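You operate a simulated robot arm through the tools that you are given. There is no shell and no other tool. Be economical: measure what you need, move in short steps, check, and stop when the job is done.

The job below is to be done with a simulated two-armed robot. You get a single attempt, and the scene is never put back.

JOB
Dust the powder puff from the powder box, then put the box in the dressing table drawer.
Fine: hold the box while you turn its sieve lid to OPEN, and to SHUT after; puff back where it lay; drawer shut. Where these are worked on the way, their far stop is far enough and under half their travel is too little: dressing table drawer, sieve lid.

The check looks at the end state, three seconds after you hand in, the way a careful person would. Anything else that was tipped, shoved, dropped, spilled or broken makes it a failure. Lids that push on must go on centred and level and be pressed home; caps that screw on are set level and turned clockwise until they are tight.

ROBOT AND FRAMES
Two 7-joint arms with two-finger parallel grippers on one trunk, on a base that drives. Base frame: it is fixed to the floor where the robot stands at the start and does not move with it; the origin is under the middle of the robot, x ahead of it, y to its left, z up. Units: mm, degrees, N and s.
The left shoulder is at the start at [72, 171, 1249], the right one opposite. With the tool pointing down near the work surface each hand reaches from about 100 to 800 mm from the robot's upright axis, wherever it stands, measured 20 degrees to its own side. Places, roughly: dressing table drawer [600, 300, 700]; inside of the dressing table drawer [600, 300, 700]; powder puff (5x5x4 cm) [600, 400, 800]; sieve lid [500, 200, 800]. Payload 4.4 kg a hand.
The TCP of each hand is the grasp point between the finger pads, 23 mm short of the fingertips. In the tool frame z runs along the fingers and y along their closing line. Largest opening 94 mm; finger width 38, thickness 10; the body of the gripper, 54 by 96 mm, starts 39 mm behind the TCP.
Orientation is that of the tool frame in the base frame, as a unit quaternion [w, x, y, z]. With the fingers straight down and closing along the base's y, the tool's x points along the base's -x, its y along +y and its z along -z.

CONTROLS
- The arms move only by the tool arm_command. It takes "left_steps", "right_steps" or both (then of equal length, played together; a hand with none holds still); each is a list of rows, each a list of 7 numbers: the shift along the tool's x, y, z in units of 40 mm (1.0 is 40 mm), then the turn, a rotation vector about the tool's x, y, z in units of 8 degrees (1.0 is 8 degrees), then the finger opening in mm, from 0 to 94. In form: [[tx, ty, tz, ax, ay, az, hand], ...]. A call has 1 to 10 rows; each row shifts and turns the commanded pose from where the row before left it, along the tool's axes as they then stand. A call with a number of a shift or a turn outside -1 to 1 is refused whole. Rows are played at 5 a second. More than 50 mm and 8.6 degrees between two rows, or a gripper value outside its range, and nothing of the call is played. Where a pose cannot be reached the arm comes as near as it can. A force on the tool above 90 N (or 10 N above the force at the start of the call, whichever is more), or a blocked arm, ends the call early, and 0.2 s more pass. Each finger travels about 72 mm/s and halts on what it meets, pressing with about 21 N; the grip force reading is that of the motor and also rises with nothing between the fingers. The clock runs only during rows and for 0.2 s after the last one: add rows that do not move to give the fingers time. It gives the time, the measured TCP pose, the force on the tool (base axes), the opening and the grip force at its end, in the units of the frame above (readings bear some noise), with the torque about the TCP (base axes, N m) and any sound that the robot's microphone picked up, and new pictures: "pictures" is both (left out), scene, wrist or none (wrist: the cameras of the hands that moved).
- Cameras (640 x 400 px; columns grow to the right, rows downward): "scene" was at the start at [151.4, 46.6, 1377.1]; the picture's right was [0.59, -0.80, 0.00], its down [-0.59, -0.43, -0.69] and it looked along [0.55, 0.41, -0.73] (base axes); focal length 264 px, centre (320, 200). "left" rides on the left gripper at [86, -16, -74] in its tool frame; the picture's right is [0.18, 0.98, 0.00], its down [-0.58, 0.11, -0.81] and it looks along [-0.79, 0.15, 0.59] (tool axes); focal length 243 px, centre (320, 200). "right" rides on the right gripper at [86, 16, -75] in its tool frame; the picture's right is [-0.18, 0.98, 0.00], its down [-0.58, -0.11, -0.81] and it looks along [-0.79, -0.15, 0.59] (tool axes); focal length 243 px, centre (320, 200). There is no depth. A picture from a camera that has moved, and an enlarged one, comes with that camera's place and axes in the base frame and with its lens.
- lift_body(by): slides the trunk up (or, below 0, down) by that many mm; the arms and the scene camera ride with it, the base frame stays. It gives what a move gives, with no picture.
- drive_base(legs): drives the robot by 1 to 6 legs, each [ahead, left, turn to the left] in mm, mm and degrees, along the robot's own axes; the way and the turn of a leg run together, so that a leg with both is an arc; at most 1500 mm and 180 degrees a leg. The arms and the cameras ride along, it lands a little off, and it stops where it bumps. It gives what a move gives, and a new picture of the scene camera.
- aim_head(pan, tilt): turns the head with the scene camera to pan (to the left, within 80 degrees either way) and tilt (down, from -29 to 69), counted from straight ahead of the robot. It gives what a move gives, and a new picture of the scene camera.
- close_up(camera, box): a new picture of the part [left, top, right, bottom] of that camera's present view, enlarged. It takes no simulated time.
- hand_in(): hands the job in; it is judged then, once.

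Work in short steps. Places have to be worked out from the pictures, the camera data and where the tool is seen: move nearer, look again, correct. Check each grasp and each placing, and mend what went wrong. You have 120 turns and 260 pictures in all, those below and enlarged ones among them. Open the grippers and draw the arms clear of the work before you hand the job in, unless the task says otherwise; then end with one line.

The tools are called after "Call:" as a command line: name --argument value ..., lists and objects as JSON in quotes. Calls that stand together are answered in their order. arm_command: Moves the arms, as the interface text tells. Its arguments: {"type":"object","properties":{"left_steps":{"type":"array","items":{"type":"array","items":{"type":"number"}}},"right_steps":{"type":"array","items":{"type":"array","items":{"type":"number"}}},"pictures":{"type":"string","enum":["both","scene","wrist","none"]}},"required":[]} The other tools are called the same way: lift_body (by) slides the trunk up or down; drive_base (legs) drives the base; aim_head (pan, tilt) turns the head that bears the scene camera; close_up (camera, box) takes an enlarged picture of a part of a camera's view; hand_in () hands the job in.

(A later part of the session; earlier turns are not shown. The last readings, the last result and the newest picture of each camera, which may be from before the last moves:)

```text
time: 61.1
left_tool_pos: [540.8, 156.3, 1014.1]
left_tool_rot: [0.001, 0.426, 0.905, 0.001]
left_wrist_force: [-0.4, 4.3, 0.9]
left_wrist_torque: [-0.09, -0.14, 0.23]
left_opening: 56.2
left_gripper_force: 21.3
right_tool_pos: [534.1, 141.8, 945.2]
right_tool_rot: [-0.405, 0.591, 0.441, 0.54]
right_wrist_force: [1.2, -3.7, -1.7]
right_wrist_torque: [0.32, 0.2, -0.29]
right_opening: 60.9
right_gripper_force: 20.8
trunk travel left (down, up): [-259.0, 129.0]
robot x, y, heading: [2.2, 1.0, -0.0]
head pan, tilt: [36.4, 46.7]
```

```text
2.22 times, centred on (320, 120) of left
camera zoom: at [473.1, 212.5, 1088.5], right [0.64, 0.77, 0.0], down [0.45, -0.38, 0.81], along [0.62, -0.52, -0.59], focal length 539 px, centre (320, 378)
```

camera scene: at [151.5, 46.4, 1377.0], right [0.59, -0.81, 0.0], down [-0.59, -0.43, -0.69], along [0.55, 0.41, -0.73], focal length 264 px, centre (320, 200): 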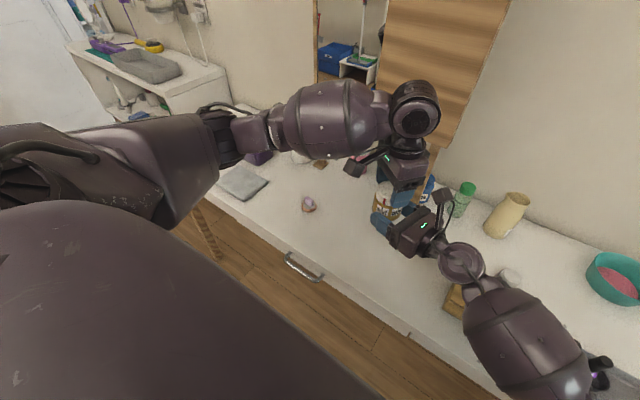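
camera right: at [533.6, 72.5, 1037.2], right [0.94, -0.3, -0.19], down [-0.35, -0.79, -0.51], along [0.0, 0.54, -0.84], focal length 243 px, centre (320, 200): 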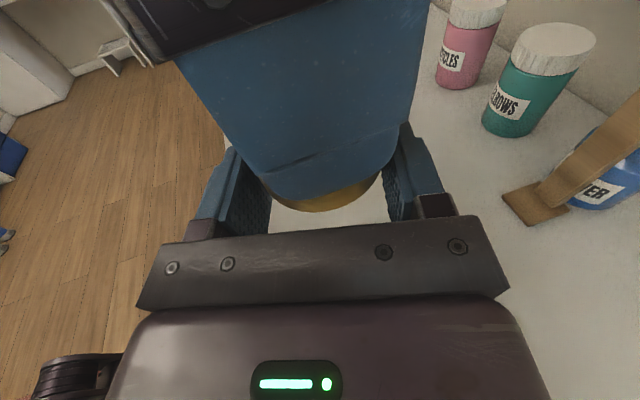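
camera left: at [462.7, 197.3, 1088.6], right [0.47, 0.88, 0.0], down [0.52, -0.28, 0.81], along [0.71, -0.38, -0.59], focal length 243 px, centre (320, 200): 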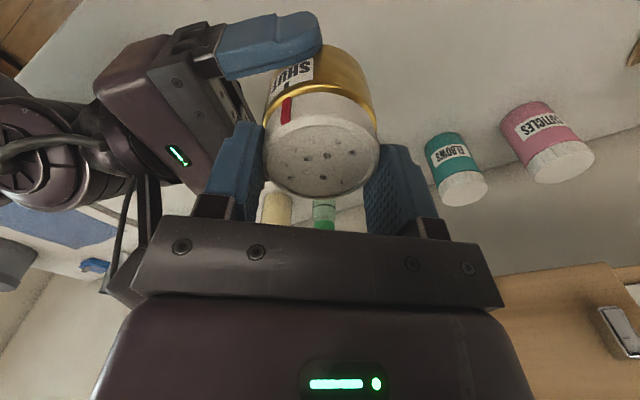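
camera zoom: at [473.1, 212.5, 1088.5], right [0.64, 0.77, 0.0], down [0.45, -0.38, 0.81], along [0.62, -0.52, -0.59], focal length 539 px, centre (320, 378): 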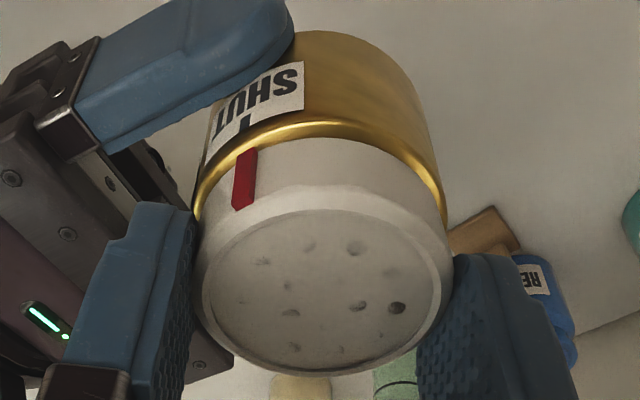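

At the stop again (torque 0.23, marker at SHUT tick). Release the lid, rise and square up; also nudge the head to see the handle later.

Call:
arm_command --left_steps '[[0, 0, 0, 0, 0, 0, 84], [0, 0, -0.3, 0, 0, 0, 84], [0, 0, -1, 0, 0, 0, 84], [0, 0, -0.6, 0, 0, -0.9, 84], [0, 0, 0, 0, 0, -0.9, 84], [0, 0, 0, 0, 0, -0.9, 84], [0, 0, 0, 0, 0, -0.9, 84], [0, 0, 0, 0, 0, -0.9, 84], [0, 0, 0, 0, 0, -0.9, 84], [0, 0, 0, 0, 0, -0.9, 84]]' --pictures "wrist"

Call:
close_up --camera "scene" --box '[350, 160, 450, 240]'

Call:
arm_command --left_steps '[[0, 1, 0, 0, 0, 0, 84], [0, 1, 0, 0, 0, 0, 84], [0, 1, 0, 0, 0, 0, 84], [1, 0.3, 0, 0, 0, 0, 84], [1, 0, 0.5, 0, 0, 0, 84], [1, 0, 0.5, 0, 0, 0, 84], [1, 0, 0.5, 0, 0, 0, 84], [1, 0, 0.6, 0, 0, 0, 84], [1, 0, 0.6, 0, 0, 0, 84], [0, 0, 1, 0, 0, 0, 84]]' --pictures "both"

```text
time: 63.3
left_tool_pos: [539.6, 155.8, 1089.3]
left_tool_rot: [0.0, -0.002, 1.0, 0.0]
left_wrist_force: [-0.2, 0.9, 0.0]
left_wrist_torque: [0.01, -0.01, 0.02]
left_opening: 84.1
left_gripper_force: 0.0
right_tool_pos: [536.1, 141.0, 944.6]
right_tool_rot: [-0.403, 0.593, 0.44, 0.541]
right_wrist_force: [0.3, -0.5, -0.4]
right_wrist_torque: [0.0, 0.02, -0.03]
right_opening: 60.7
right_gripper_force: 21.1
trunk travel left (down, up): [-259.0, 129.0]
robot x, y, heading: [-0.8, -0.8, 0.1]
head pan, tilt: [36.4, 46.7]
camera left: at [453.7, 139.7, 1164.1], right [-0.19, 0.98, 0.0], down [0.58, 0.11, 0.81], along [0.79, 0.15, -0.59], focal length 243 px, centre (320, 200)
```

left: 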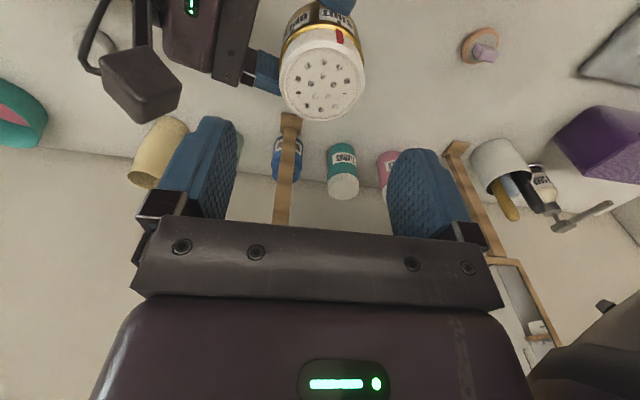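

```text
5.00 times, centred on (400, 200) of scene
camera zoom: at [151.5, 46.4, 1377.0], right [0.59, -0.81, 0.0], down [-0.59, -0.43, -0.69], along [0.55, 0.41, -0.73], focal length 1323 px, centre (-80, 200)
```

zoom: 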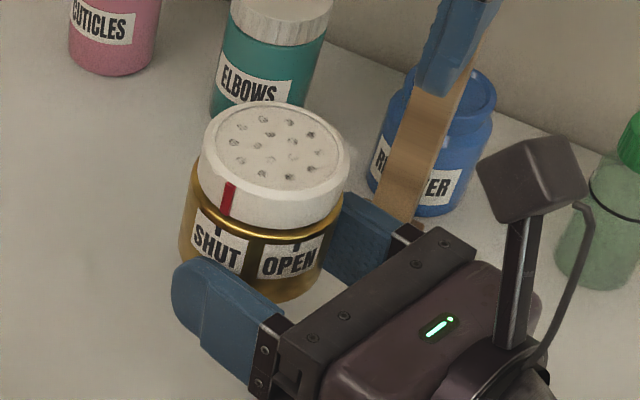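

```text
time: 65.5
left_tool_pos: [331.7, 303.9, 937.1]
left_tool_rot: [0.0, 0.0, 1.0, 0.001]
left_wrist_force: [0.1, 0.0, 0.1]
left_wrist_torque: [-0.02, 0.01, 0.02]
left_opening: 84.3
left_gripper_force: 0.0
left hand out of reach, approached as far as the arm can: row 8, 9
right_tool_pos: [535.7, 142.1, 945.6]
right_tool_rot: [-0.405, 0.591, 0.441, 0.54]
right_wrist_force: [-0.6, -0.5, 0.4]
right_wrist_torque: [-0.02, -0.01, 0.04]
right_opening: 60.4
right_gripper_force: 20.6
trunk travel left (down, up): [-259.0, 129.0]
robot x, y, heading: [2.4, -0.8, -0.0]
head pan, tilt: [36.4, 46.7]
camera scene: at [152.5, 46.8, 1376.9], right [0.59, -0.81, 0.0], down [-0.59, -0.43, -0.69], along [0.55, 0.41, -0.73], focal length 264 px, centre (320, 200)
camera left: at [244.7, 288.9, 1012.0], right [-0.18, 0.98, 0.0], down [0.58, 0.11, 0.81], along [0.79, 0.15, -0.59], focal length 243 px, centre (320, 200)
```

scene: 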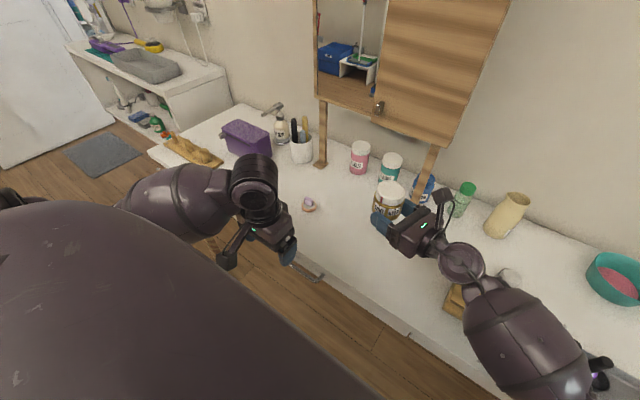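
left: 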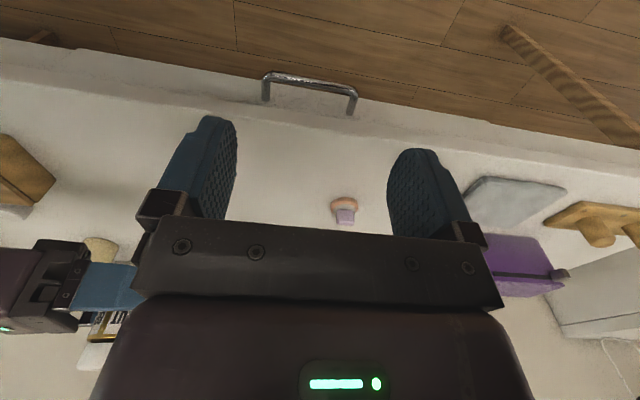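

SHUT confirmed (holes closed, marker at tick). Now close look at the drawer handle.

Call:
close_up --camera "left" --box '[240, 50, 380, 140]'

Call:
close_up --camera "scene" --box '[260, 230, 360, 300]'

```text
4.44 times, centred on (310, 95) of left
camera zoom: at [244.7, 288.9, 1012.0], right [-0.18, 0.98, 0.0], down [0.58, 0.11, 0.81], along [0.79, 0.15, -0.59], focal length 1078 px, centre (364, 667)
```

zoom: 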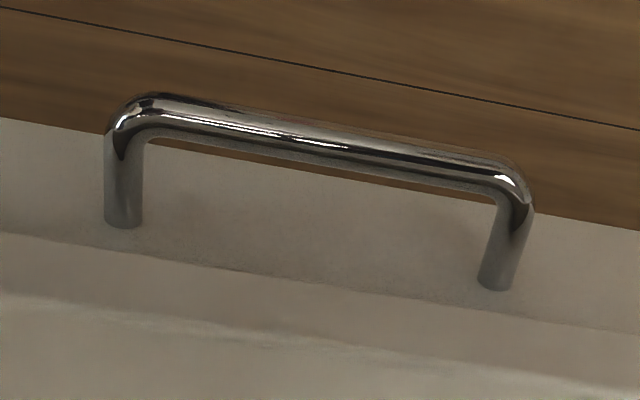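

```text
5.71 times, centred on (310, 265) of scene
camera zoom: at [152.5, 46.8, 1376.9], right [0.59, -0.81, 0.0], down [-0.59, -0.43, -0.69], along [0.55, 0.41, -0.73], focal length 1512 px, centre (377, -171)
```

zoom: 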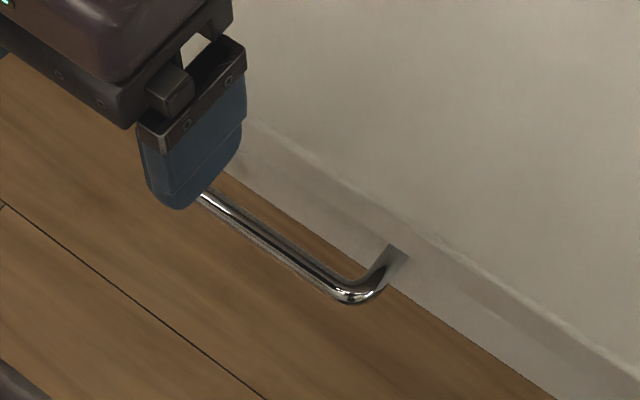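

Triangulated: bar along y from 253 to 364 at x≈403, z≈716, drawer front at x≈434, table slab edge x≈417 with underside z≈750. I need more room, so I drive back 250 mm (box stays held in the air).

Call:
drive_base --legs '[[-250, 0, 0]]'

```text
time: 67.3
left_tool_pos: [85.7, 304.8, 938.6]
left_tool_rot: [0.0, 0.0, 1.0, -0.001]
left_wrist_force: [-0.7, 0.5, 0.7]
left_wrist_torque: [0.03, -0.03, 0.0]
left_opening: 83.9
left_gripper_force: 0.1
right_tool_pos: [290.1, 141.7, 945.5]
right_tool_rot: [-0.403, 0.592, 0.44, 0.541]
right_wrist_force: [0.0, -0.2, -0.6]
right_wrist_torque: [-0.03, -0.05, -0.01]
right_opening: 60.5
right_gripper_force: 21.5
trunk travel left (down, up): [-259.0, 129.0]
robot x, y, heading: [-243.1, 0.8, -0.3]
head pan, tilt: [36.4, 46.7]
camera scene: at [-93.7, 46.5, 1377.2], right [0.59, -0.81, 0.0], down [-0.59, -0.43, -0.69], along [0.55, 0.41, -0.73], focal length 264 px, centre (320, 200)
```

scene: 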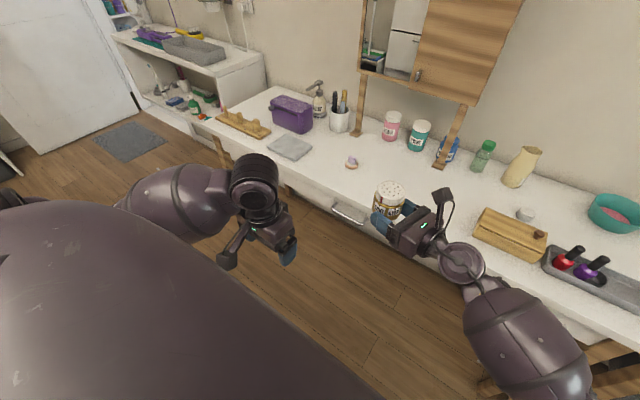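

Now yaw the left hand 90° cw and tilt it forward.

Call:
arm_command --left_steps '[[-1, 0, 0, 0, 0, 0, 50], [-1, 0, 0, 0, 0, 0, 50], [0, 0, 0, 0, 0, 1, 50], [0, 0, 0, 0, 0, 1, 50], [0, 0, 0, 0, 0, 1, 50], [0, 0, 0, 0, 0, 1, 50], [0, 0, 0, 0, 0, 1, 50], [0, 0, 0, 0, 0, 1, 50], [0, 0, 0, 0, 0, 1, 50], [0, 0, 0, 0, 0, 1, 50]]' --pictures "none"

Call:
arm_command --left_steps '[[0, 0, 0, 0, 0, 1, 50], [0, 0, 0, 0, 0, 1, 50], [0, 0, 0, 0, 0, 1, 50], [0, 0, 0, 0, 0, 0.25, 50], [0, 0, 0, -1, 0, 0, 50], [0, 0, 0, -1, 0, 0, 50], [0, 0, 0, -1, 0, 0, 50], [0, 0, 0, -1, 0, 0, 50], [0, 0, 0, -1, 0, 0, 50], [0, 0, 0, 0, 0, 0, 50]]' --pictures "scene"

```text
time: 69.5
left_tool_pos: [167.7, 302.6, 937.9]
left_tool_rot: [0.001, 0.532, 0.847, 0.001]
left_wrist_force: [0.3, -0.2, 0.0]
left_wrist_torque: [0.02, 0.01, 0.01]
left_opening: 50.0
left_gripper_force: 0.0
right_tool_pos: [290.2, 141.0, 945.9]
right_tool_rot: [-0.404, 0.592, 0.44, 0.541]
right_wrist_force: [0.8, 0.6, -0.5]
right_wrist_torque: [-0.05, 0.01, 0.04]
right_opening: 60.5
right_gripper_force: 21.2
trunk travel left (down, up): [-259.0, 129.0]
robot x, y, heading: [-245.3, 5.6, -0.0]
head pan, tilt: [36.4, 46.7]
```

```text
time: 71.7
left_tool_pos: [167.6, 304.4, 936.6]
left_tool_rot: [0.243, 0.664, 0.664, 0.243]
left_wrist_force: [-0.9, -0.4, -0.1]
left_wrist_torque: [-0.01, 0.02, 0.0]
left_opening: 50.0
left_gripper_force: 0.1
right_tool_pos: [290.9, 141.1, 944.8]
right_tool_rot: [-0.404, 0.592, 0.441, 0.54]
right_wrist_force: [0.3, 0.2, 0.1]
right_wrist_torque: [-0.03, 0.01, 0.0]
right_opening: 60.6
right_gripper_force: 20.8
trunk travel left (down, up): [-259.0, 129.0]
robot x, y, heading: [-243.1, 2.5, -0.2]
head pan, tilt: [36.4, 46.7]
camera scene: at [-92.6, 46.4, 1377.0], right [0.59, -0.81, 0.0], down [-0.59, -0.43, -0.69], along [0.55, 0.41, -0.73], focal length 264 px, centre (320, 200)
```

scene: 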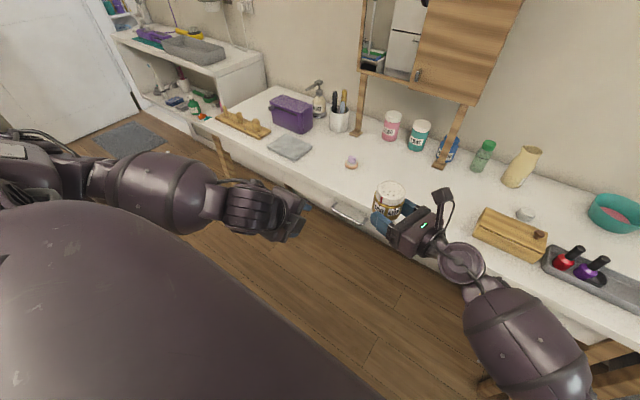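

Call:
close_up --camera "scene" --box '[310, 170, 400, 240]'

```text
5.71 times, centred on (355, 205) of scene
camera zoom: at [-92.6, 46.4, 1377.0], right [0.59, -0.81, 0.0], down [-0.59, -0.43, -0.69], along [0.55, 0.41, -0.73], focal length 1512 px, centre (120, 171)
```

zoom: 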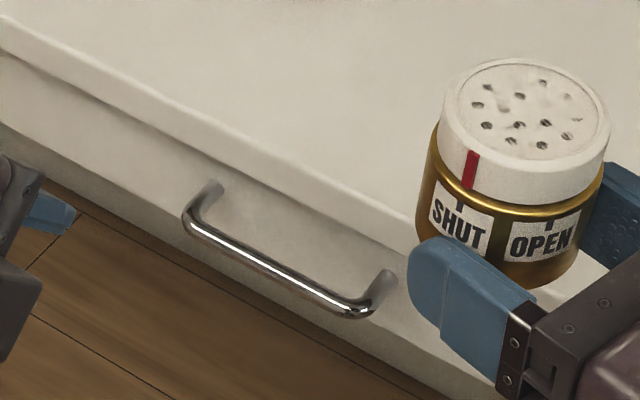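

Bar ≈ (400, 253–362, 714). Move to a pre‑grasp 70 mm short along the tilted approach.

Call:
arm_command --left_steps '[[0.01, 0.121, 0.89, 0, 0, 0, 44], [0.01, 0.121, 0.89, 0, 0, 0, 44], [0.01, 0.121, 0.89, 0, 0, 0, 44], [0.01, 0.121, 0.89, 0, 0, 0, 44], [0.01, 0.121, 0.89, 0, 0, 0, 44], [0.01, 0.121, 0.89, 0, 0, 0, 44], [0.01, 0.121, 0.89, 0, 0, 0, 44], [0, 0, 0, 0, 0, 0, 44]]' --pictures "both"

Call:
close_up --camera "scene" --box '[280, 150, 400, 250]'

```text
time: 73.5
left_tool_pos: [352.4, 303.2, 771.5]
left_tool_rot: [0.242, 0.664, 0.665, 0.241]
left_wrist_force: [-0.1, 0.8, -0.1]
left_wrist_torque: [-0.01, 0.01, 0.01]
left_opening: 44.0
left_gripper_force: 0.0
right_tool_pos: [291.0, 140.5, 945.9]
right_tool_rot: [-0.405, 0.591, 0.441, 0.54]
right_wrist_force: [-1.0, 0.5, -0.4]
right_wrist_torque: [-0.02, 0.02, 0.0]
right_opening: 60.3
right_gripper_force: 21.1
trunk travel left (down, up): [-259.0, 129.0]
robot x, y, heading: [-245.2, -3.2, 0.1]
head pan, tilt: [36.4, 46.7]
camera scene: at [-93.1, 46.6, 1377.1], right [0.59, -0.81, 0.0], down [-0.59, -0.43, -0.69], along [0.55, 0.41, -0.73], focal length 264 px, centre (320, 200)
camera left: at [293.0, 391.7, 817.7], right [0.75, 0.18, 0.63], down [-0.44, -0.58, 0.69], along [0.49, -0.79, -0.36], focal length 243 px, centre (320, 200)
```

scene: 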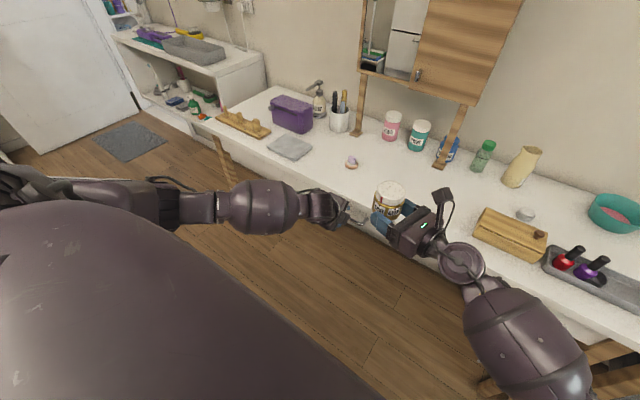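
left: 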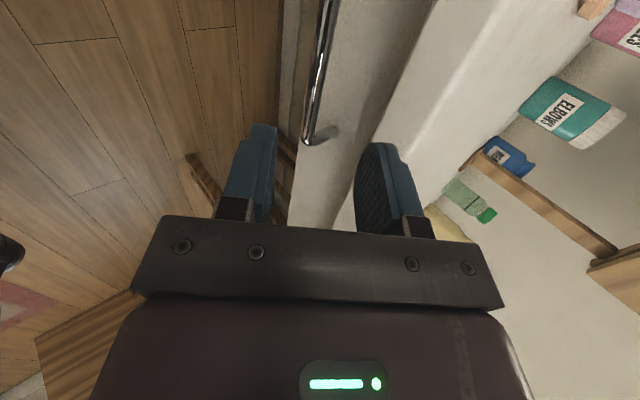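

```text
4.00 times, centred on (340, 200) of scene
camera zoom: at [-93.1, 46.6, 1377.1], right [0.59, -0.81, 0.0], down [-0.59, -0.43, -0.69], along [0.55, 0.41, -0.73], focal length 1058 px, centre (240, 200)
```

zoom: 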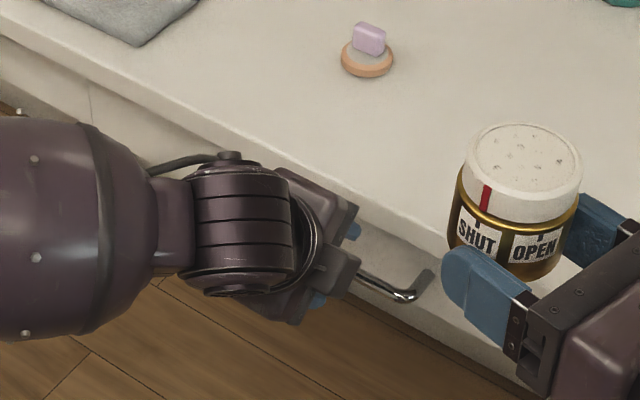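

The bar lies between the fingers in view. Advance 45 mm and look again.

Call:
arm_command --left_steps '[[0.05, -0.03, 0.55, 0, 0, 0, 44], [0, 0, 0.55, 0, 0, 0, 44], [0, 0, 0, 0, 0, 0, 44]]' --pictures "wrist"

```text
time: 74.3
left_tool_pos: [379.2, 307.4, 735.7]
left_tool_rot: [0.241, 0.666, 0.664, 0.241]
left_wrist_force: [0.4, 0.1, 0.2]
left_wrist_torque: [-0.01, 0.02, 0.0]
left_opening: 44.2
left_gripper_force: 0.1
right_tool_pos: [290.5, 141.5, 945.8]
right_tool_rot: [-0.404, 0.592, 0.441, 0.541]
right_wrist_force: [0.5, 0.0, 0.1]
right_wrist_torque: [-0.02, -0.01, 0.01]
right_opening: 60.8
right_gripper_force: 20.7
trunk travel left (down, up): [-259.0, 129.0]
robot x, y, heading: [-246.1, -0.4, -0.4]
head pan, tilt: [36.4, 46.7]
camera left: at [320.2, 394.8, 783.3], right [0.75, 0.18, 0.63], down [-0.44, -0.58, 0.69], along [0.49, -0.79, -0.36], focal length 243 px, centre (320, 200)
```

left: 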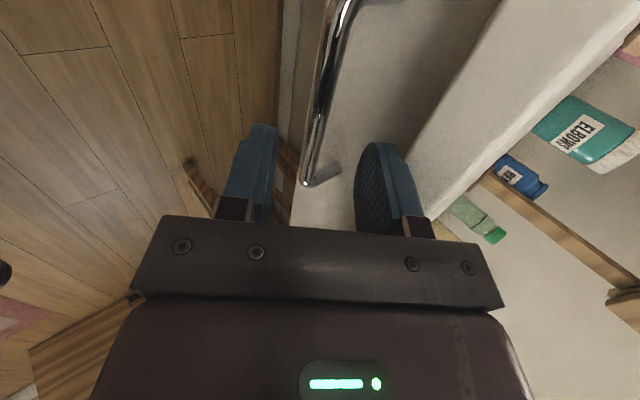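

Bar is centred, ~44 mm ahead of the TCP. Narrow the opening to 32 and advance 32 mm, then close.

Call:
arm_command --left_steps '[[0, -0.02, 0.4, 0, 0, 0, 32], [0, 0, 0.4, 0, 0, 0, 32], [0, 0, 0, 0, 0, 0, 32], [0, 0, 0, 0, 0, 0, 18], [0, 0, 0, 0, 0, 0, 4], [0, 0, 0, 0, 0, 0, 2]]' --pictures "wrist"

```text
time: 75.7
left_tool_pos: [400.4, 308.1, 711.0]
left_tool_rot: [0.241, 0.665, 0.664, 0.241]
left_wrist_force: [0.1, -0.6, -0.4]
left_wrist_torque: [0.06, -0.01, 0.36]
left_opening: 11.7
left_gripper_force: 45.8
right_tool_pos: [290.7, 140.1, 946.4]
right_tool_rot: [-0.403, 0.592, 0.439, 0.542]
right_wrist_force: [0.2, -0.5, 0.0]
right_wrist_torque: [-0.01, -0.01, 0.0]
right_opening: 60.5
right_gripper_force: 21.5
trunk travel left (down, up): [-259.0, 129.0]
robot x, y, heading: [-242.5, -1.3, -0.4]
head pan, tilt: [36.4, 46.7]
camera left: at [339.9, 394.4, 757.3], right [0.75, 0.18, 0.63], down [-0.44, -0.58, 0.69], along [0.49, -0.79, -0.36], focal length 243 px, centre (320, 200)
```

left: 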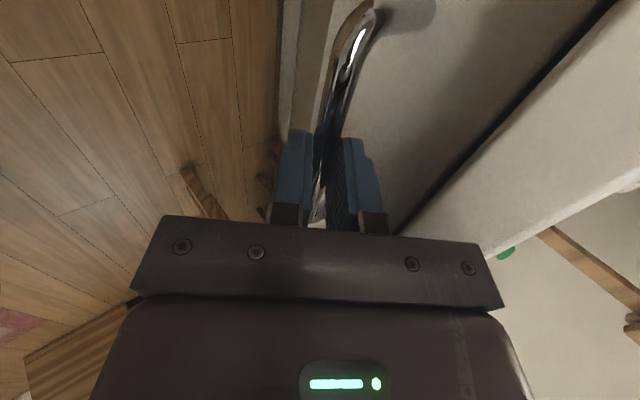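

Handle gripped (11.7 mm). Pull straight toward the robot, 150 mm first.

Call:
arm_command --left_steps '[[0, -0.3, -0.255, 0, 0, 0, 2], [0, -0.573, -0.484, 0, 0, 0, 2], [0, -0.573, -0.484, 0, 0, 0, 2], [0, -0.573, -0.484, 0, 0, 0, 2], [0, -0.573, -0.484, 0, 0, 0, 2], [0, -0.2, -0.17, 0, 0, 0, 2]]' --pictures "scene"

```text
time: 77.1
left_tool_pos: [253.1, 308.5, 710.3]
left_tool_rot: [0.243, 0.665, 0.663, 0.242]
left_wrist_force: [0.8, -4.1, 6.5]
left_wrist_torque: [0.93, -0.05, 1.05]
left_opening: 11.6
left_gripper_force: 44.4
right_tool_pos: [290.0, 139.2, 945.7]
right_tool_rot: [-0.404, 0.592, 0.439, 0.542]
right_wrist_force: [-0.4, 0.0, 0.1]
right_wrist_torque: [0.04, 0.01, 0.0]
right_opening: 60.5
right_gripper_force: 21.2
trunk travel left (down, up): [-259.0, 129.0]
robot x, y, heading: [-244.5, 0.1, -0.2]
head pan, tilt: [36.4, 46.7]
camera scene: at [-93.3, 45.8, 1377.2], right [0.59, -0.81, 0.0], down [-0.59, -0.43, -0.69], along [0.55, 0.41, -0.73], focal length 264 px, centre (320, 200)
```

scene: 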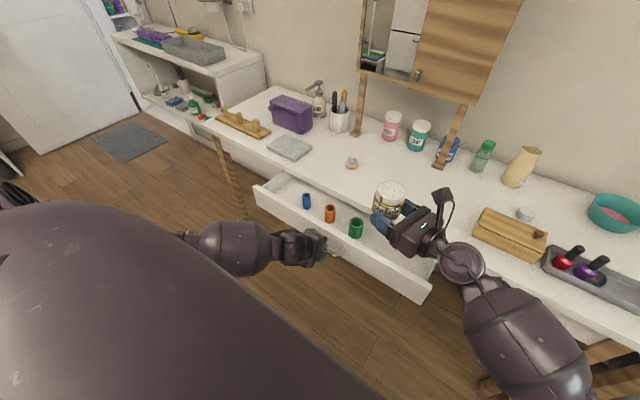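

Drawer slides open; three small pots stand in it. Pull on slowly to find the far stop.

Call:
arm_command --left_steps '[[0, -0.38, -0.32, 0, 0, 0, 2], [0, -0.38, -0.32, 0, 0, 0, 2], [0, -0.38, -0.32, 0, 0, 0, 2], [0, -0.38, -0.32, 0, 0, 0, 2], [0, -0.19, -0.16, 0, 0, 0, 2]]' --pictures "scene"

Call:
close_up --camera "scene" --box '[240, 150, 440, 310]'

```text
time: 78.3
left_tool_pos: [164.4, 308.3, 710.0]
left_tool_rot: [0.244, 0.665, 0.663, 0.242]
left_wrist_force: [-0.9, -9.8, 14.3]
left_wrist_torque: [-0.38, -0.13, 0.07]
left_opening: 11.6
left_gripper_force: 45.2
right_tool_pos: [289.6, 140.4, 946.6]
right_tool_rot: [-0.405, 0.591, 0.441, 0.541]
right_wrist_force: [-0.5, 0.0, -0.1]
right_wrist_torque: [-0.02, 0.04, 0.03]
right_opening: 60.4
right_gripper_force: 20.2
trunk travel left (down, up): [-259.0, 129.0]
robot x, y, heading: [-244.0, -0.9, -0.3]
head pan, tilt: [36.4, 46.7]
camera scene: at [-93.7, 45.3, 1377.3], right [0.59, -0.81, 0.0], down [-0.59, -0.43, -0.69], along [0.55, 0.41, -0.73], focal length 264 px, centre (320, 200)
```

scene: 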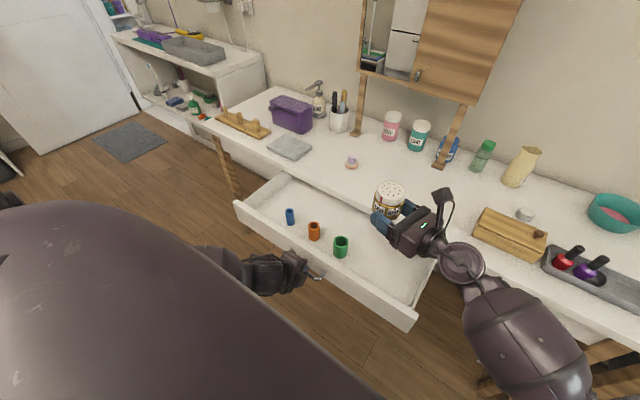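

```text
2.50 times, centred on (340, 230) of scene
camera zoom: at [-93.7, 45.3, 1377.3], right [0.59, -0.81, 0.0], down [-0.59, -0.43, -0.69], along [0.55, 0.41, -0.73], focal length 661 px, centre (270, 125)
```

zoom: 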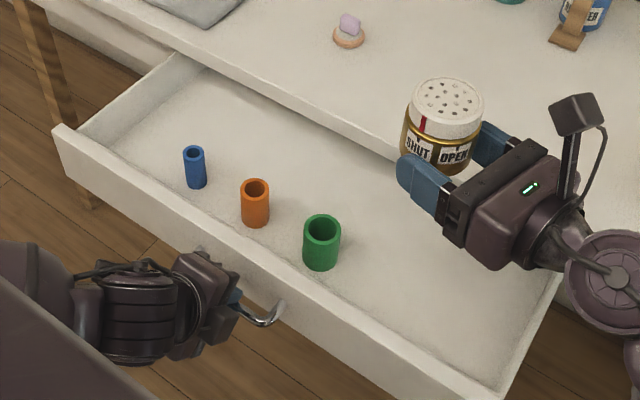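

Drawer open ~236 mm without a stop; pots still standing. Pull 40 mm more to be surely past any threshold, then release and back off.

Call:
arm_command --left_steps '[[0, -0.38, -0.32, 0, 0, 0, 2], [0, -0.38, -0.32, 0, 0, 0, 2], [0, 0, 0, 0, 0, 0, 2]]' --pictures "none"

```text
time: 79.1
left_tool_pos: [124.1, 306.7, 710.1]
left_tool_rot: [0.243, 0.665, 0.663, 0.243]
left_wrist_force: [1.0, -11.0, 18.3]
left_wrist_torque: [-0.98, -0.19, -0.35]
left_opening: 12.0
left_gripper_force: 45.1
right_tool_pos: [290.6, 140.0, 946.2]
right_tool_rot: [-0.404, 0.591, 0.441, 0.541]
right_wrist_force: [-0.3, -0.4, 0.8]
right_wrist_torque: [-0.03, 0.0, 0.0]
right_opening: 60.5
right_gripper_force: 21.1
trunk travel left (down, up): [-259.0, 129.0]
robot x, y, heading: [-244.9, 1.9, -0.1]
head pan, tilt: [36.4, 46.7]
```

Call:
arm_command --left_steps '[[0, 0, 0, 0, 0, 0, 20], [0, 0, 0, 0, 0, 0, 34], [0, 0, -0.4, 0, 0, 0, 34], [0, 0, -0.5, 0, 0, 0, 34], [0, 0, -0.5, 0, 0, 0, 34], [0, 0.4, -0.5, 0, 0, 0, 34], [0, 0.645, -0.764, 0, 0, 0, 34], [0, 0.645, -0.764, 0, 0, 0, 34], [0, 0.645, -0.764, 0, 0, 0, 34]]' --pictures "scene"

```text
time: 81.1
left_tool_pos: [89.0, 308.7, 899.4]
left_tool_rot: [0.242, 0.665, 0.664, 0.242]
left_wrist_force: [-0.7, -1.1, 0.2]
left_wrist_torque: [-0.01, 0.0, -0.02]
left_opening: 33.8
left_gripper_force: 0.1
right_tool_pos: [291.1, 141.2, 944.6]
right_tool_rot: [-0.403, 0.593, 0.44, 0.541]
right_wrist_force: [0.1, 0.4, 0.1]
right_wrist_torque: [-0.02, -0.01, 0.02]
right_opening: 60.7
right_gripper_force: 20.8
trunk travel left (down, up): [-259.0, 129.0]
robot x, y, heading: [-245.9, -3.1, -0.2]
head pan, tilt: [36.4, 46.7]
camera scene: at [-92.8, 46.4, 1377.1], right [0.59, -0.81, 0.0], down [-0.59, -0.43, -0.69], along [0.55, 0.41, -0.73], focal length 264 px, centre (320, 200)
```

scene: 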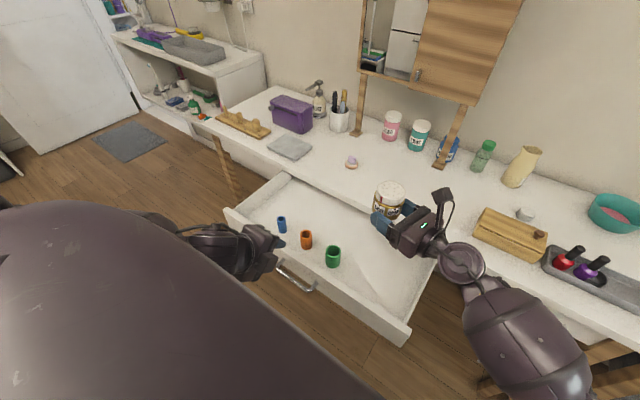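

Drawer stays open. Rotate the left hand back to straight down and square.

Call:
arm_command --left_steps '[[0, 0.5, -0.5, 1, 0, 0, 60], [0, 0.5, -0.5, 1, 0, 0, 60], [0, 0.5, -0.5, 1, 0, 0, 80], [0, 0.5, -0.5, 1, 0, 0, 84], [0, 0.5, -0.5, 1, 0, 0, 84], [0, 0, 0, 0, 0, -1, 84], [0, 0, 0, 0, 0, -1, 84], [0, 0, 0, 0, 0, -1, 84], [0, 0, 0, 0, 0, -1, 84], [0, 0, 0, 0, 0, -1, 84]]' --pictures "none"

Call:
arm_command --left_steps '[[0, 0, -0.5, 0, 0, -1, 84], [0, 0, -0.5, 0, 0, -1, 84], [0, 0, -0.5, 0, 0, -1, 84], [0, 0, 0, 0, 0, -1, 84], [0, 0, 0, 0, 0, -1, 84], [0, 0, 0, 0, 0, -1, 84], [0, 0, 0, 0, 0, -0.25, 84], [0, 0, 0, 0, 0, 0, 84]]' --pictures "none"

```text
time: 83.3
left_tool_pos: [139.9, 316.7, 995.9]
left_tool_rot: [-0.001, 0.423, 0.906, 0.0]
left_wrist_force: [-1.2, -0.2, -0.8]
left_wrist_torque: [0.04, -0.01, 0.0]
left_opening: 83.8
left_gripper_force: 0.1
left hand out of reach, approached as far as the arm can: row 1, 2
right_tool_pos: [290.1, 141.6, 944.4]
right_tool_rot: [-0.404, 0.592, 0.441, 0.541]
right_wrist_force: [-0.2, 0.6, -0.1]
right_wrist_torque: [0.0, 0.03, 0.02]
right_opening: 60.7
right_gripper_force: 21.2
trunk travel left (down, up): [-259.0, 129.0]
robot x, y, heading: [-245.9, 3.5, -0.1]
head pan, tilt: [36.4, 46.7]
```

```text
time: 85.1
left_tool_pos: [140.9, 316.9, 1055.7]
left_tool_rot: [0.0, 0.0, 1.0, 0.0]
left_wrist_force: [0.4, 0.9, -0.4]
left_wrist_torque: [0.02, -0.05, 0.01]
left_opening: 84.1
left_gripper_force: 0.0
right_tool_pos: [290.7, 141.1, 944.5]
right_tool_rot: [-0.404, 0.592, 0.441, 0.54]
right_wrist_force: [1.2, 0.2, -0.2]
right_wrist_torque: [-0.02, 0.01, -0.02]
right_opening: 60.7
right_gripper_force: 21.3
trunk travel left (down, up): [-259.0, 129.0]
robot x, y, heading: [-244.5, 1.7, -0.3]
head pan, tilt: [36.4, 46.7]
```

Move above the box.

Call:
arm_command --left_steps '[[0, 0, -0.8, 0, 0, 0, 84], [-0.768, -0.812, 0, 0, 0, 0, 84], [-0.768, -0.812, 0, 0, 0, 0, 84], [-0.768, -0.812, 0, 0, 0, 0, 84], [-0.768, -0.812, 0, 0, 0, 0, 84], [-0.768, -0.812, 0, 0, 0, 0, 84], [0, 0, 0, 0, 0, 0, 84]]' --pictures "wrist"

Call:
close_up --camera "left" --box '[250, 0, 390, 130]'

```text
time: 86.7
left_tool_pos: [292.1, 154.3, 1086.7]
left_tool_rot: [0.001, 0.0, 1.0, 0.0]
left_wrist_force: [0.5, 0.6, -0.1]
left_wrist_torque: [-0.01, 0.0, 0.0]
left_opening: 84.0
left_gripper_force: 0.1
right_tool_pos: [290.2, 140.8, 946.2]
right_tool_rot: [-0.403, 0.592, 0.44, 0.542]
right_wrist_force: [-0.1, -0.5, 0.6]
right_wrist_torque: [-0.03, 0.0, 0.02]
right_opening: 60.3
right_gripper_force: 20.7
trunk travel left (down, up): [-259.0, 129.0]
robot x, y, heading: [-243.5, -0.7, -0.1]
head pan, tilt: [36.4, 46.7]
camera left: at [205.9, 139.3, 1162.4], right [-0.18, 0.98, 0.0], down [0.58, 0.11, 0.81], along [0.79, 0.15, -0.59], focal length 243 px, centre (320, 200)
```

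left: 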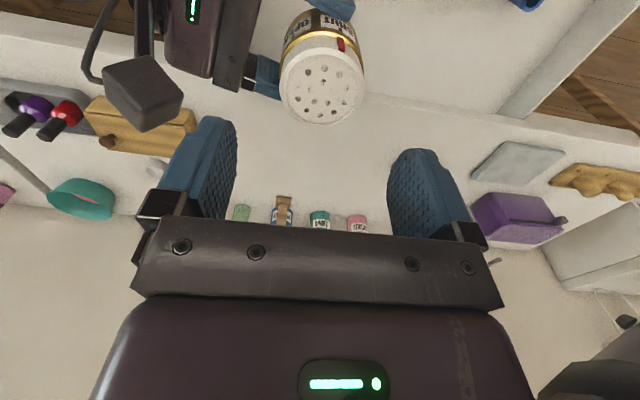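

```text
3.08 times, centred on (320, 65) of left
camera zoom: at [205.9, 139.3, 1162.4], right [-0.18, 0.98, 0.0], down [0.58, 0.11, 0.81], along [0.79, 0.15, -0.59], focal length 746 px, centre (320, 615)
```

zoom: 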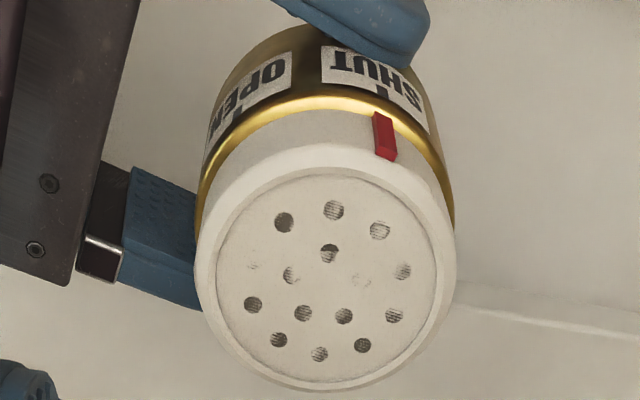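

Marker sits on SHUT. Descend to the same relative height as the first grasp and close on the gold.

Call:
arm_command --left_steps '[[-0.03, 0.03, 1, 0, 0, 0, 84], [0, 0, 0.9, 0, 0, 0, 84], [0, 0, 0.32, 0, 0, 0, 84], [0, 0, 0, 0, 0, 0, 74], [0, 0, 0, 0, 0, 0, 64], [0, 0, 0, 0, 0, 0, 45], [0, 0, 0, 0, 0, 0, 45]]' --pictures "both"

```text
time: 88.3
left_tool_pos: [293.8, 155.4, 999.3]
left_tool_rot: [0.0, 0.0, 1.0, 0.001]
left_wrist_force: [2.6, 6.6, -1.4]
left_wrist_torque: [0.16, -0.13, -0.15]
left_opening: 59.9
left_gripper_force: 21.1
right_tool_pos: [291.4, 139.7, 944.8]
right_tool_rot: [-0.403, 0.593, 0.44, 0.541]
right_wrist_force: [-2.2, -5.9, 1.5]
right_wrist_torque: [0.21, -0.03, 0.13]
right_opening: 60.4
right_gripper_force: 20.8
trunk travel left (down, up): [-259.0, 129.0]
robot x, y, heading: [-244.6, -1.9, -0.3]
head pan, tilt: [36.4, 46.7]
camera scene: at [-92.8, 46.5, 1377.1], right [0.59, -0.81, 0.0], down [-0.59, -0.43, -0.69], along [0.55, 0.41, -0.73], focal length 264 px, centre (320, 200)
camera left: at [207.3, 140.1, 1074.1], right [-0.18, 0.98, 0.0], down [0.58, 0.11, 0.81], along [0.79, 0.15, -0.59], focal length 243 px, centre (320, 200)
```

scene: 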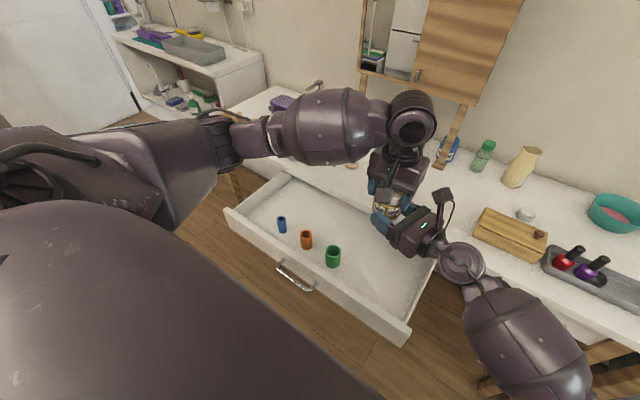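
left: 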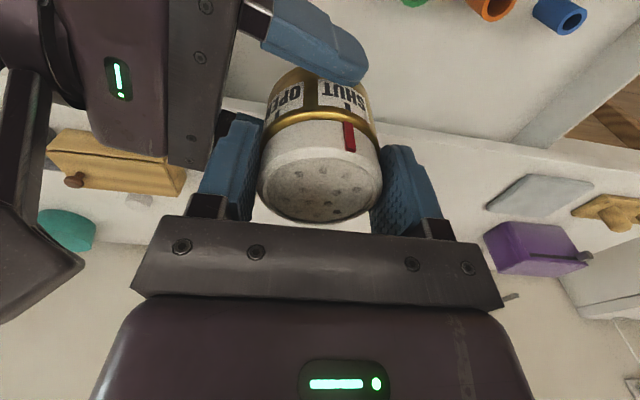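

Gold gripped by the left (59.9). Release with the right and withdraw it straight back.

Call:
arm_command --right_steps '[[0, 0, 0, 0, 0, 0, 72], [0, 0, 0, 0, 0, 0, 90], [0, 0, -0.5, 0, 0, 0, 92], [0, 0, -1, 0, 0, 0, 92], [0, 0, -1, 0, 0, 0, 92], [0, 0, -1, 0, 0, 0, 92], [0, 0, -1, 0, 0, 0, 92], [0, 0, -1, 0, 0, 0, 92]]' --pictures "scene"

Call:
close_up --camera "scene" --box '[220, 140, 460, 350]'

```text
time: 90.1
left_tool_pos: [293.2, 154.9, 999.8]
left_tool_rot: [0.0, 0.0, 1.0, -0.001]
left_wrist_force: [0.8, 0.1, 0.3]
left_wrist_torque: [-0.02, -0.02, 0.0]
left_opening: 59.8
left_gripper_force: 21.1
right_tool_pos: [228.4, -69.7, 964.0]
right_tool_rot: [-0.404, 0.591, 0.441, 0.541]
right_wrist_force: [-0.4, 0.6, -0.5]
right_wrist_torque: [0.0, -0.01, 0.01]
right_opening: 92.0
right_gripper_force: 0.1
trunk travel left (down, up): [-259.0, 129.0]
robot x, y, heading: [-243.6, -0.5, 0.0]
head pan, tilt: [36.4, 46.7]
camera scene: at [-93.3, 45.9, 1377.2], right [0.59, -0.81, 0.0], down [-0.59, -0.43, -0.69], along [0.55, 0.41, -0.73], focal length 264 px, centre (320, 200)
```

scene: 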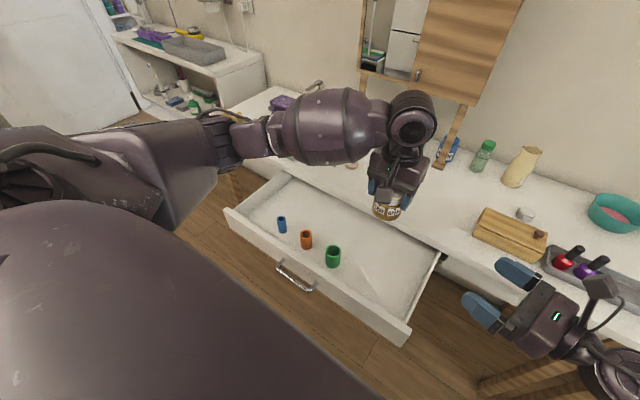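

```text
1.90 times, centred on (340, 245) of scene
camera zoom: at [-93.3, 45.9, 1377.2], right [0.59, -0.81, 0.0], down [-0.59, -0.43, -0.69], along [0.55, 0.41, -0.73], focal length 504 px, centre (282, 114)
```

zoom: 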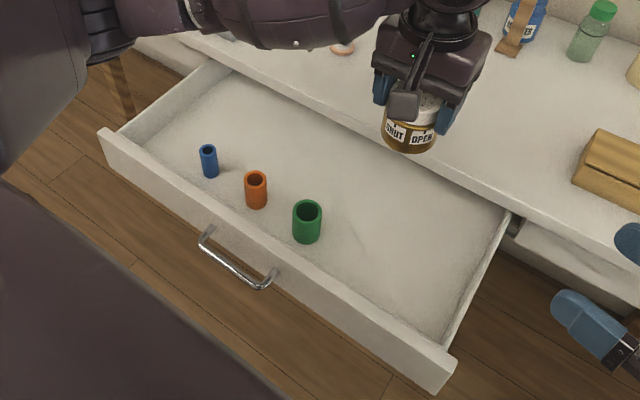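

Free floor lies at the right of the green pot; I target (300,135). Lower to TCP z≈790 first.

Call:
arm_command --left_steps '[[-0.17, -0.5, 0, 0, 0, 0, 45], [0, 0, 1, 0, 0, 0, 45], [0, 0, 1, 0, 0, 0, 45], [0, 0, 1, 0, 0, 0, 45], [0, 0, 1, 0, 0, 0, 45], [0, 0, 1, 0, 0, 0, 45], [0, 0, 0.25, 0, 0, 0, 45], [0, 0, 0, 0, 0, 0, 45]]' --pictures "both"

Call:
close_up --camera "scene" --box '[300, 150, 460, 290]'

```text
time: 91.9
left_tool_pos: [301.9, 136.6, 788.2]
left_tool_rot: [0.0, 0.0, 1.0, -0.001]
left_wrist_force: [0.3, -0.4, -0.9]
left_wrist_torque: [0.01, 0.02, 0.0]
left_opening: 59.8
left_gripper_force: 21.3
right_tool_pos: [229.3, -68.5, 964.0]
right_tool_rot: [-0.403, 0.592, 0.44, 0.541]
right_wrist_force: [0.2, 0.3, 0.1]
right_wrist_torque: [-0.01, -0.01, 0.02]
right_opening: 92.3
right_gripper_force: 0.0
trunk travel left (down, up): [-259.0, 129.0]
robot x, y, heading: [-244.9, -0.8, -0.1]
head pan, tilt: [36.4, 46.7]
camera scene: at [-92.8, 46.5, 1377.1], right [0.59, -0.81, 0.0], down [-0.59, -0.43, -0.69], along [0.55, 0.41, -0.73], focal length 264 px, centre (320, 200)
camera left: at [215.9, 120.4, 863.1], right [-0.18, 0.98, 0.0], down [0.58, 0.11, 0.81], along [0.79, 0.15, -0.59], focal length 243 px, centre (320, 200)
```

scene: 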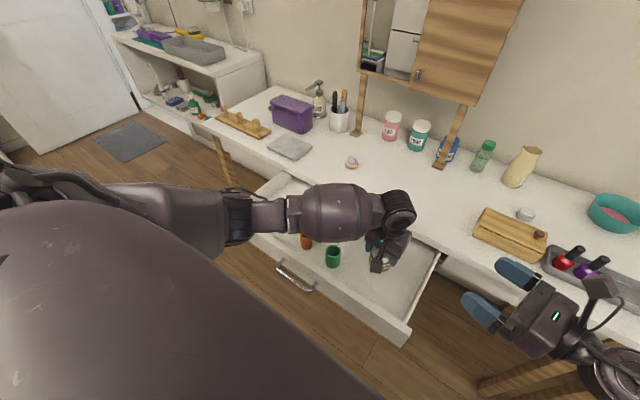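
left: 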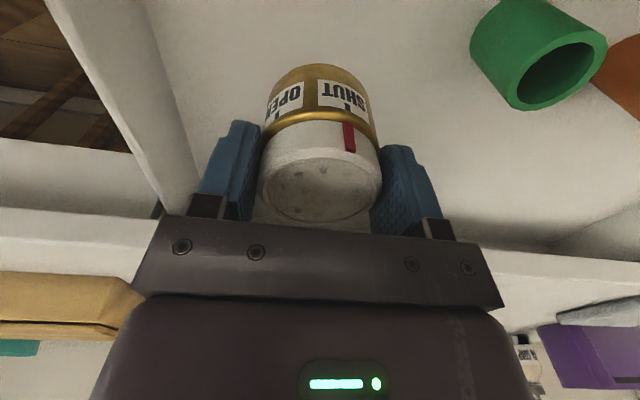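

```text
2.86 times, centred on (380, 220) of scene
camera zoom: at [-92.8, 46.5, 1377.1], right [0.59, -0.81, 0.0], down [-0.59, -0.43, -0.69], along [0.55, 0.41, -0.73], focal length 756 px, centre (149, 143)
```

zoom: 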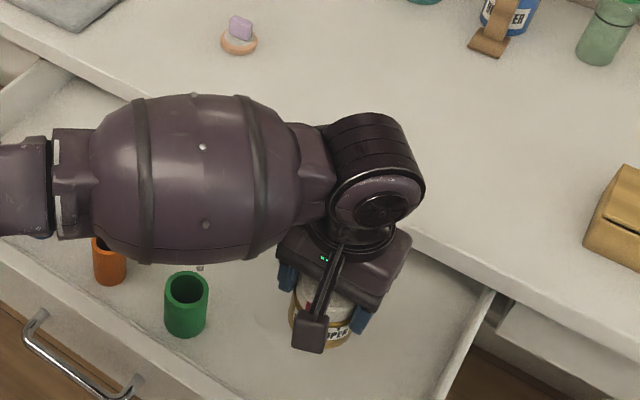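

Lower on carefully.

Call:
arm_command --left_steps '[[0, 0, 0.6, 0, 0, 0, 45], [0, 0, 0.4, 0, 0, 0, 45], [0, 0, 0, 0, 0, 0, 45]]' --pictures "wrist"

```text
time: 92.7
left_tool_pos: [300.5, 135.6, 750.0]
left_tool_rot: [0.0, 0.001, 1.0, 0.0]
left_wrist_force: [0.2, 0.4, 0.4]
left_wrist_torque: [0.03, 0.02, 0.0]
left_opening: 59.7
left_gripper_force: 21.6
right_tool_pos: [229.0, -68.8, 963.6]
right_tool_rot: [-0.403, 0.592, 0.44, 0.541]
right_wrist_force: [-0.4, -0.5, 0.5]
right_wrist_torque: [-0.01, -0.01, -0.01]
right_opening: 92.0
right_gripper_force: 0.0
trunk travel left (down, up): [-259.0, 129.0]
robot x, y, heading: [-245.4, 0.1, -0.3]
head pan, tilt: [36.4, 46.7]
camera left: at [214.9, 119.7, 823.8], right [-0.18, 0.98, 0.0], down [0.58, 0.11, 0.81], along [0.79, 0.15, -0.59], focal length 243 px, centre (320, 200)
```

left: 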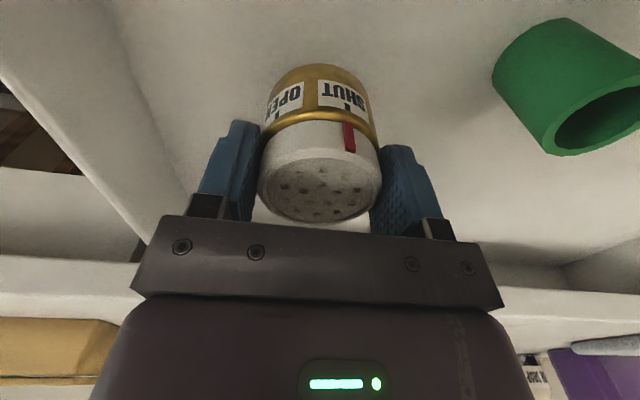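

Call:
arm_command --left_steps '[[0, 0, 0.15, 0, 0, 0, 45], [0, 0, 0.1, 0, 0, 0, 45], [0, 0, 0.1, 0, 0, 0, 45], [0, 0, 0, 0, 0, 0, 45]]' --pictures "none"

```text
time: 93.7
left_tool_pos: [300.3, 136.4, 735.9]
left_tool_rot: [0.0, 0.001, 1.0, 0.0]
left_wrist_force: [0.2, -1.2, -0.6]
left_wrist_torque: [0.01, -0.01, -0.02]
left_opening: 60.2
left_gripper_force: 20.9
right_tool_pos: [228.6, -69.5, 964.1]
right_tool_rot: [-0.403, 0.593, 0.44, 0.541]
right_wrist_force: [0.5, -0.5, -0.5]
right_wrist_torque: [0.01, 0.01, 0.0]
right_opening: 91.8
right_gripper_force: 0.2
trunk travel left (down, up): [-259.0, 129.0]
robot x, y, heading: [-244.5, 0.7, -0.1]
head pan, tilt: [36.4, 46.7]
```

No contact yet; continue in small steps.

Call:
arm_command --left_steps '[[0, 0, 0.1, 0, 0, 0, 45], [0, 0, 0.08, 0, 0, 0, 45], [0, 0, 0.07, 0, 0, 0, 45], [0, 0, 0, 0, 0, 0, 45]]' --pictures "wrist"

```text
time: 94.7
left_tool_pos: [301.7, 136.0, 726.4]
left_tool_rot: [0.002, 0.001, 1.0, 0.001]
left_wrist_force: [0.6, 2.4, 12.1]
left_wrist_torque: [0.04, -0.26, 0.06]
left_opening: 60.1
left_gripper_force: 21.4
right_tool_pos: [229.1, -68.1, 963.7]
right_tool_rot: [-0.404, 0.592, 0.44, 0.541]
right_wrist_force: [-0.4, -0.3, 0.9]
right_wrist_torque: [0.0, 0.02, -0.01]
right_opening: 92.3
right_gripper_force: 0.1
trunk travel left (down, up): [-259.0, 129.0]
robot x, y, heading: [-246.6, -0.8, -0.0]
head pan, tilt: [36.4, 46.7]
camera left: at [215.3, 119.8, 800.7], right [-0.18, 0.98, 0.0], down [0.58, 0.11, 0.81], along [0.8, 0.15, -0.59], focal length 243 px, centre (320, 200)
```

left: 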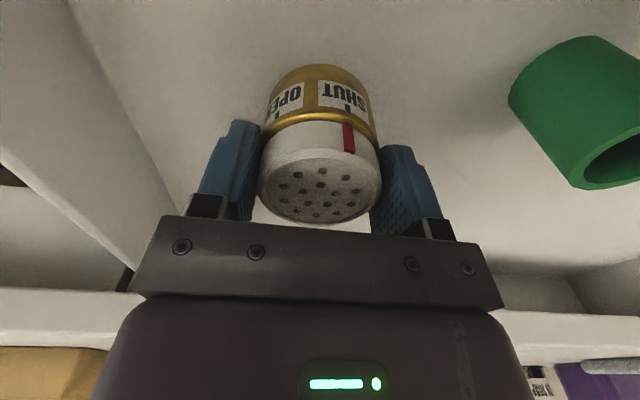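

Box rests on the drawer floor. Release and rise straight up.

Call:
arm_command --left_steps '[[0, 0, -0.03, 0, 0, 0, 60], [0, 0, 0, 0, 0, 0, 75], [0, 0, 0, 0, 0, 0, 86], [0, 0, -0.5, 0, 0, 0, 86], [0, 0, -1, 0, 0, 0, 86], [0, 0, -1, 0, 0, 0, 86], [0, 0, -1, 0, 0, 0, 86], [0, 0, -1, 0, 0, 0, 86]]' --pictures "both"

```text
time: 96.5
left_tool_pos: [298.8, 136.7, 906.1]
left_tool_rot: [0.0, 0.001, 1.0, 0.001]
left_wrist_force: [0.3, -0.2, 0.5]
left_wrist_torque: [0.0, -0.03, 0.01]
left_opening: 85.9
left_gripper_force: 0.0
right_tool_pos: [228.9, -69.5, 964.4]
right_tool_rot: [-0.403, 0.593, 0.439, 0.542]
right_wrist_force: [0.0, -0.1, 0.4]
right_wrist_torque: [0.05, -0.02, 0.0]
right_opening: 92.0
right_gripper_force: 0.1
trunk travel left (down, up): [-259.0, 129.0]
robot x, y, heading: [-240.6, -0.9, -0.2]
head pan, tilt: [36.4, 46.7]
camera scene: at [-93.1, 46.3, 1377.1], right [0.59, -0.81, 0.0], down [-0.59, -0.43, -0.69], along [0.55, 0.41, -0.73], focal length 264 px, centre (320, 200)
camera left: at [213.0, 119.9, 981.5], right [-0.18, 0.98, 0.0], down [0.58, 0.11, 0.81], along [0.79, 0.15, -0.59], focal length 243 px, centre (320, 200)
```

scene: 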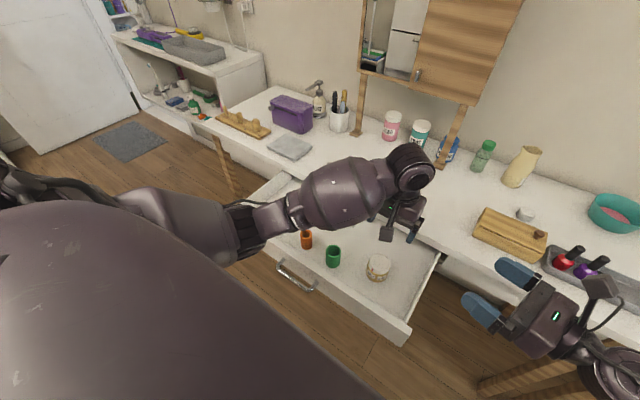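
left: 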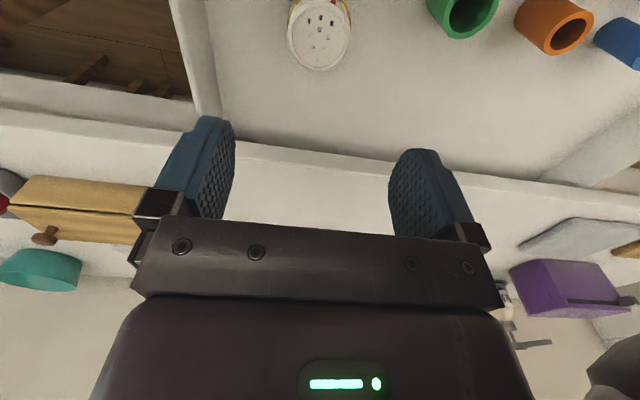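

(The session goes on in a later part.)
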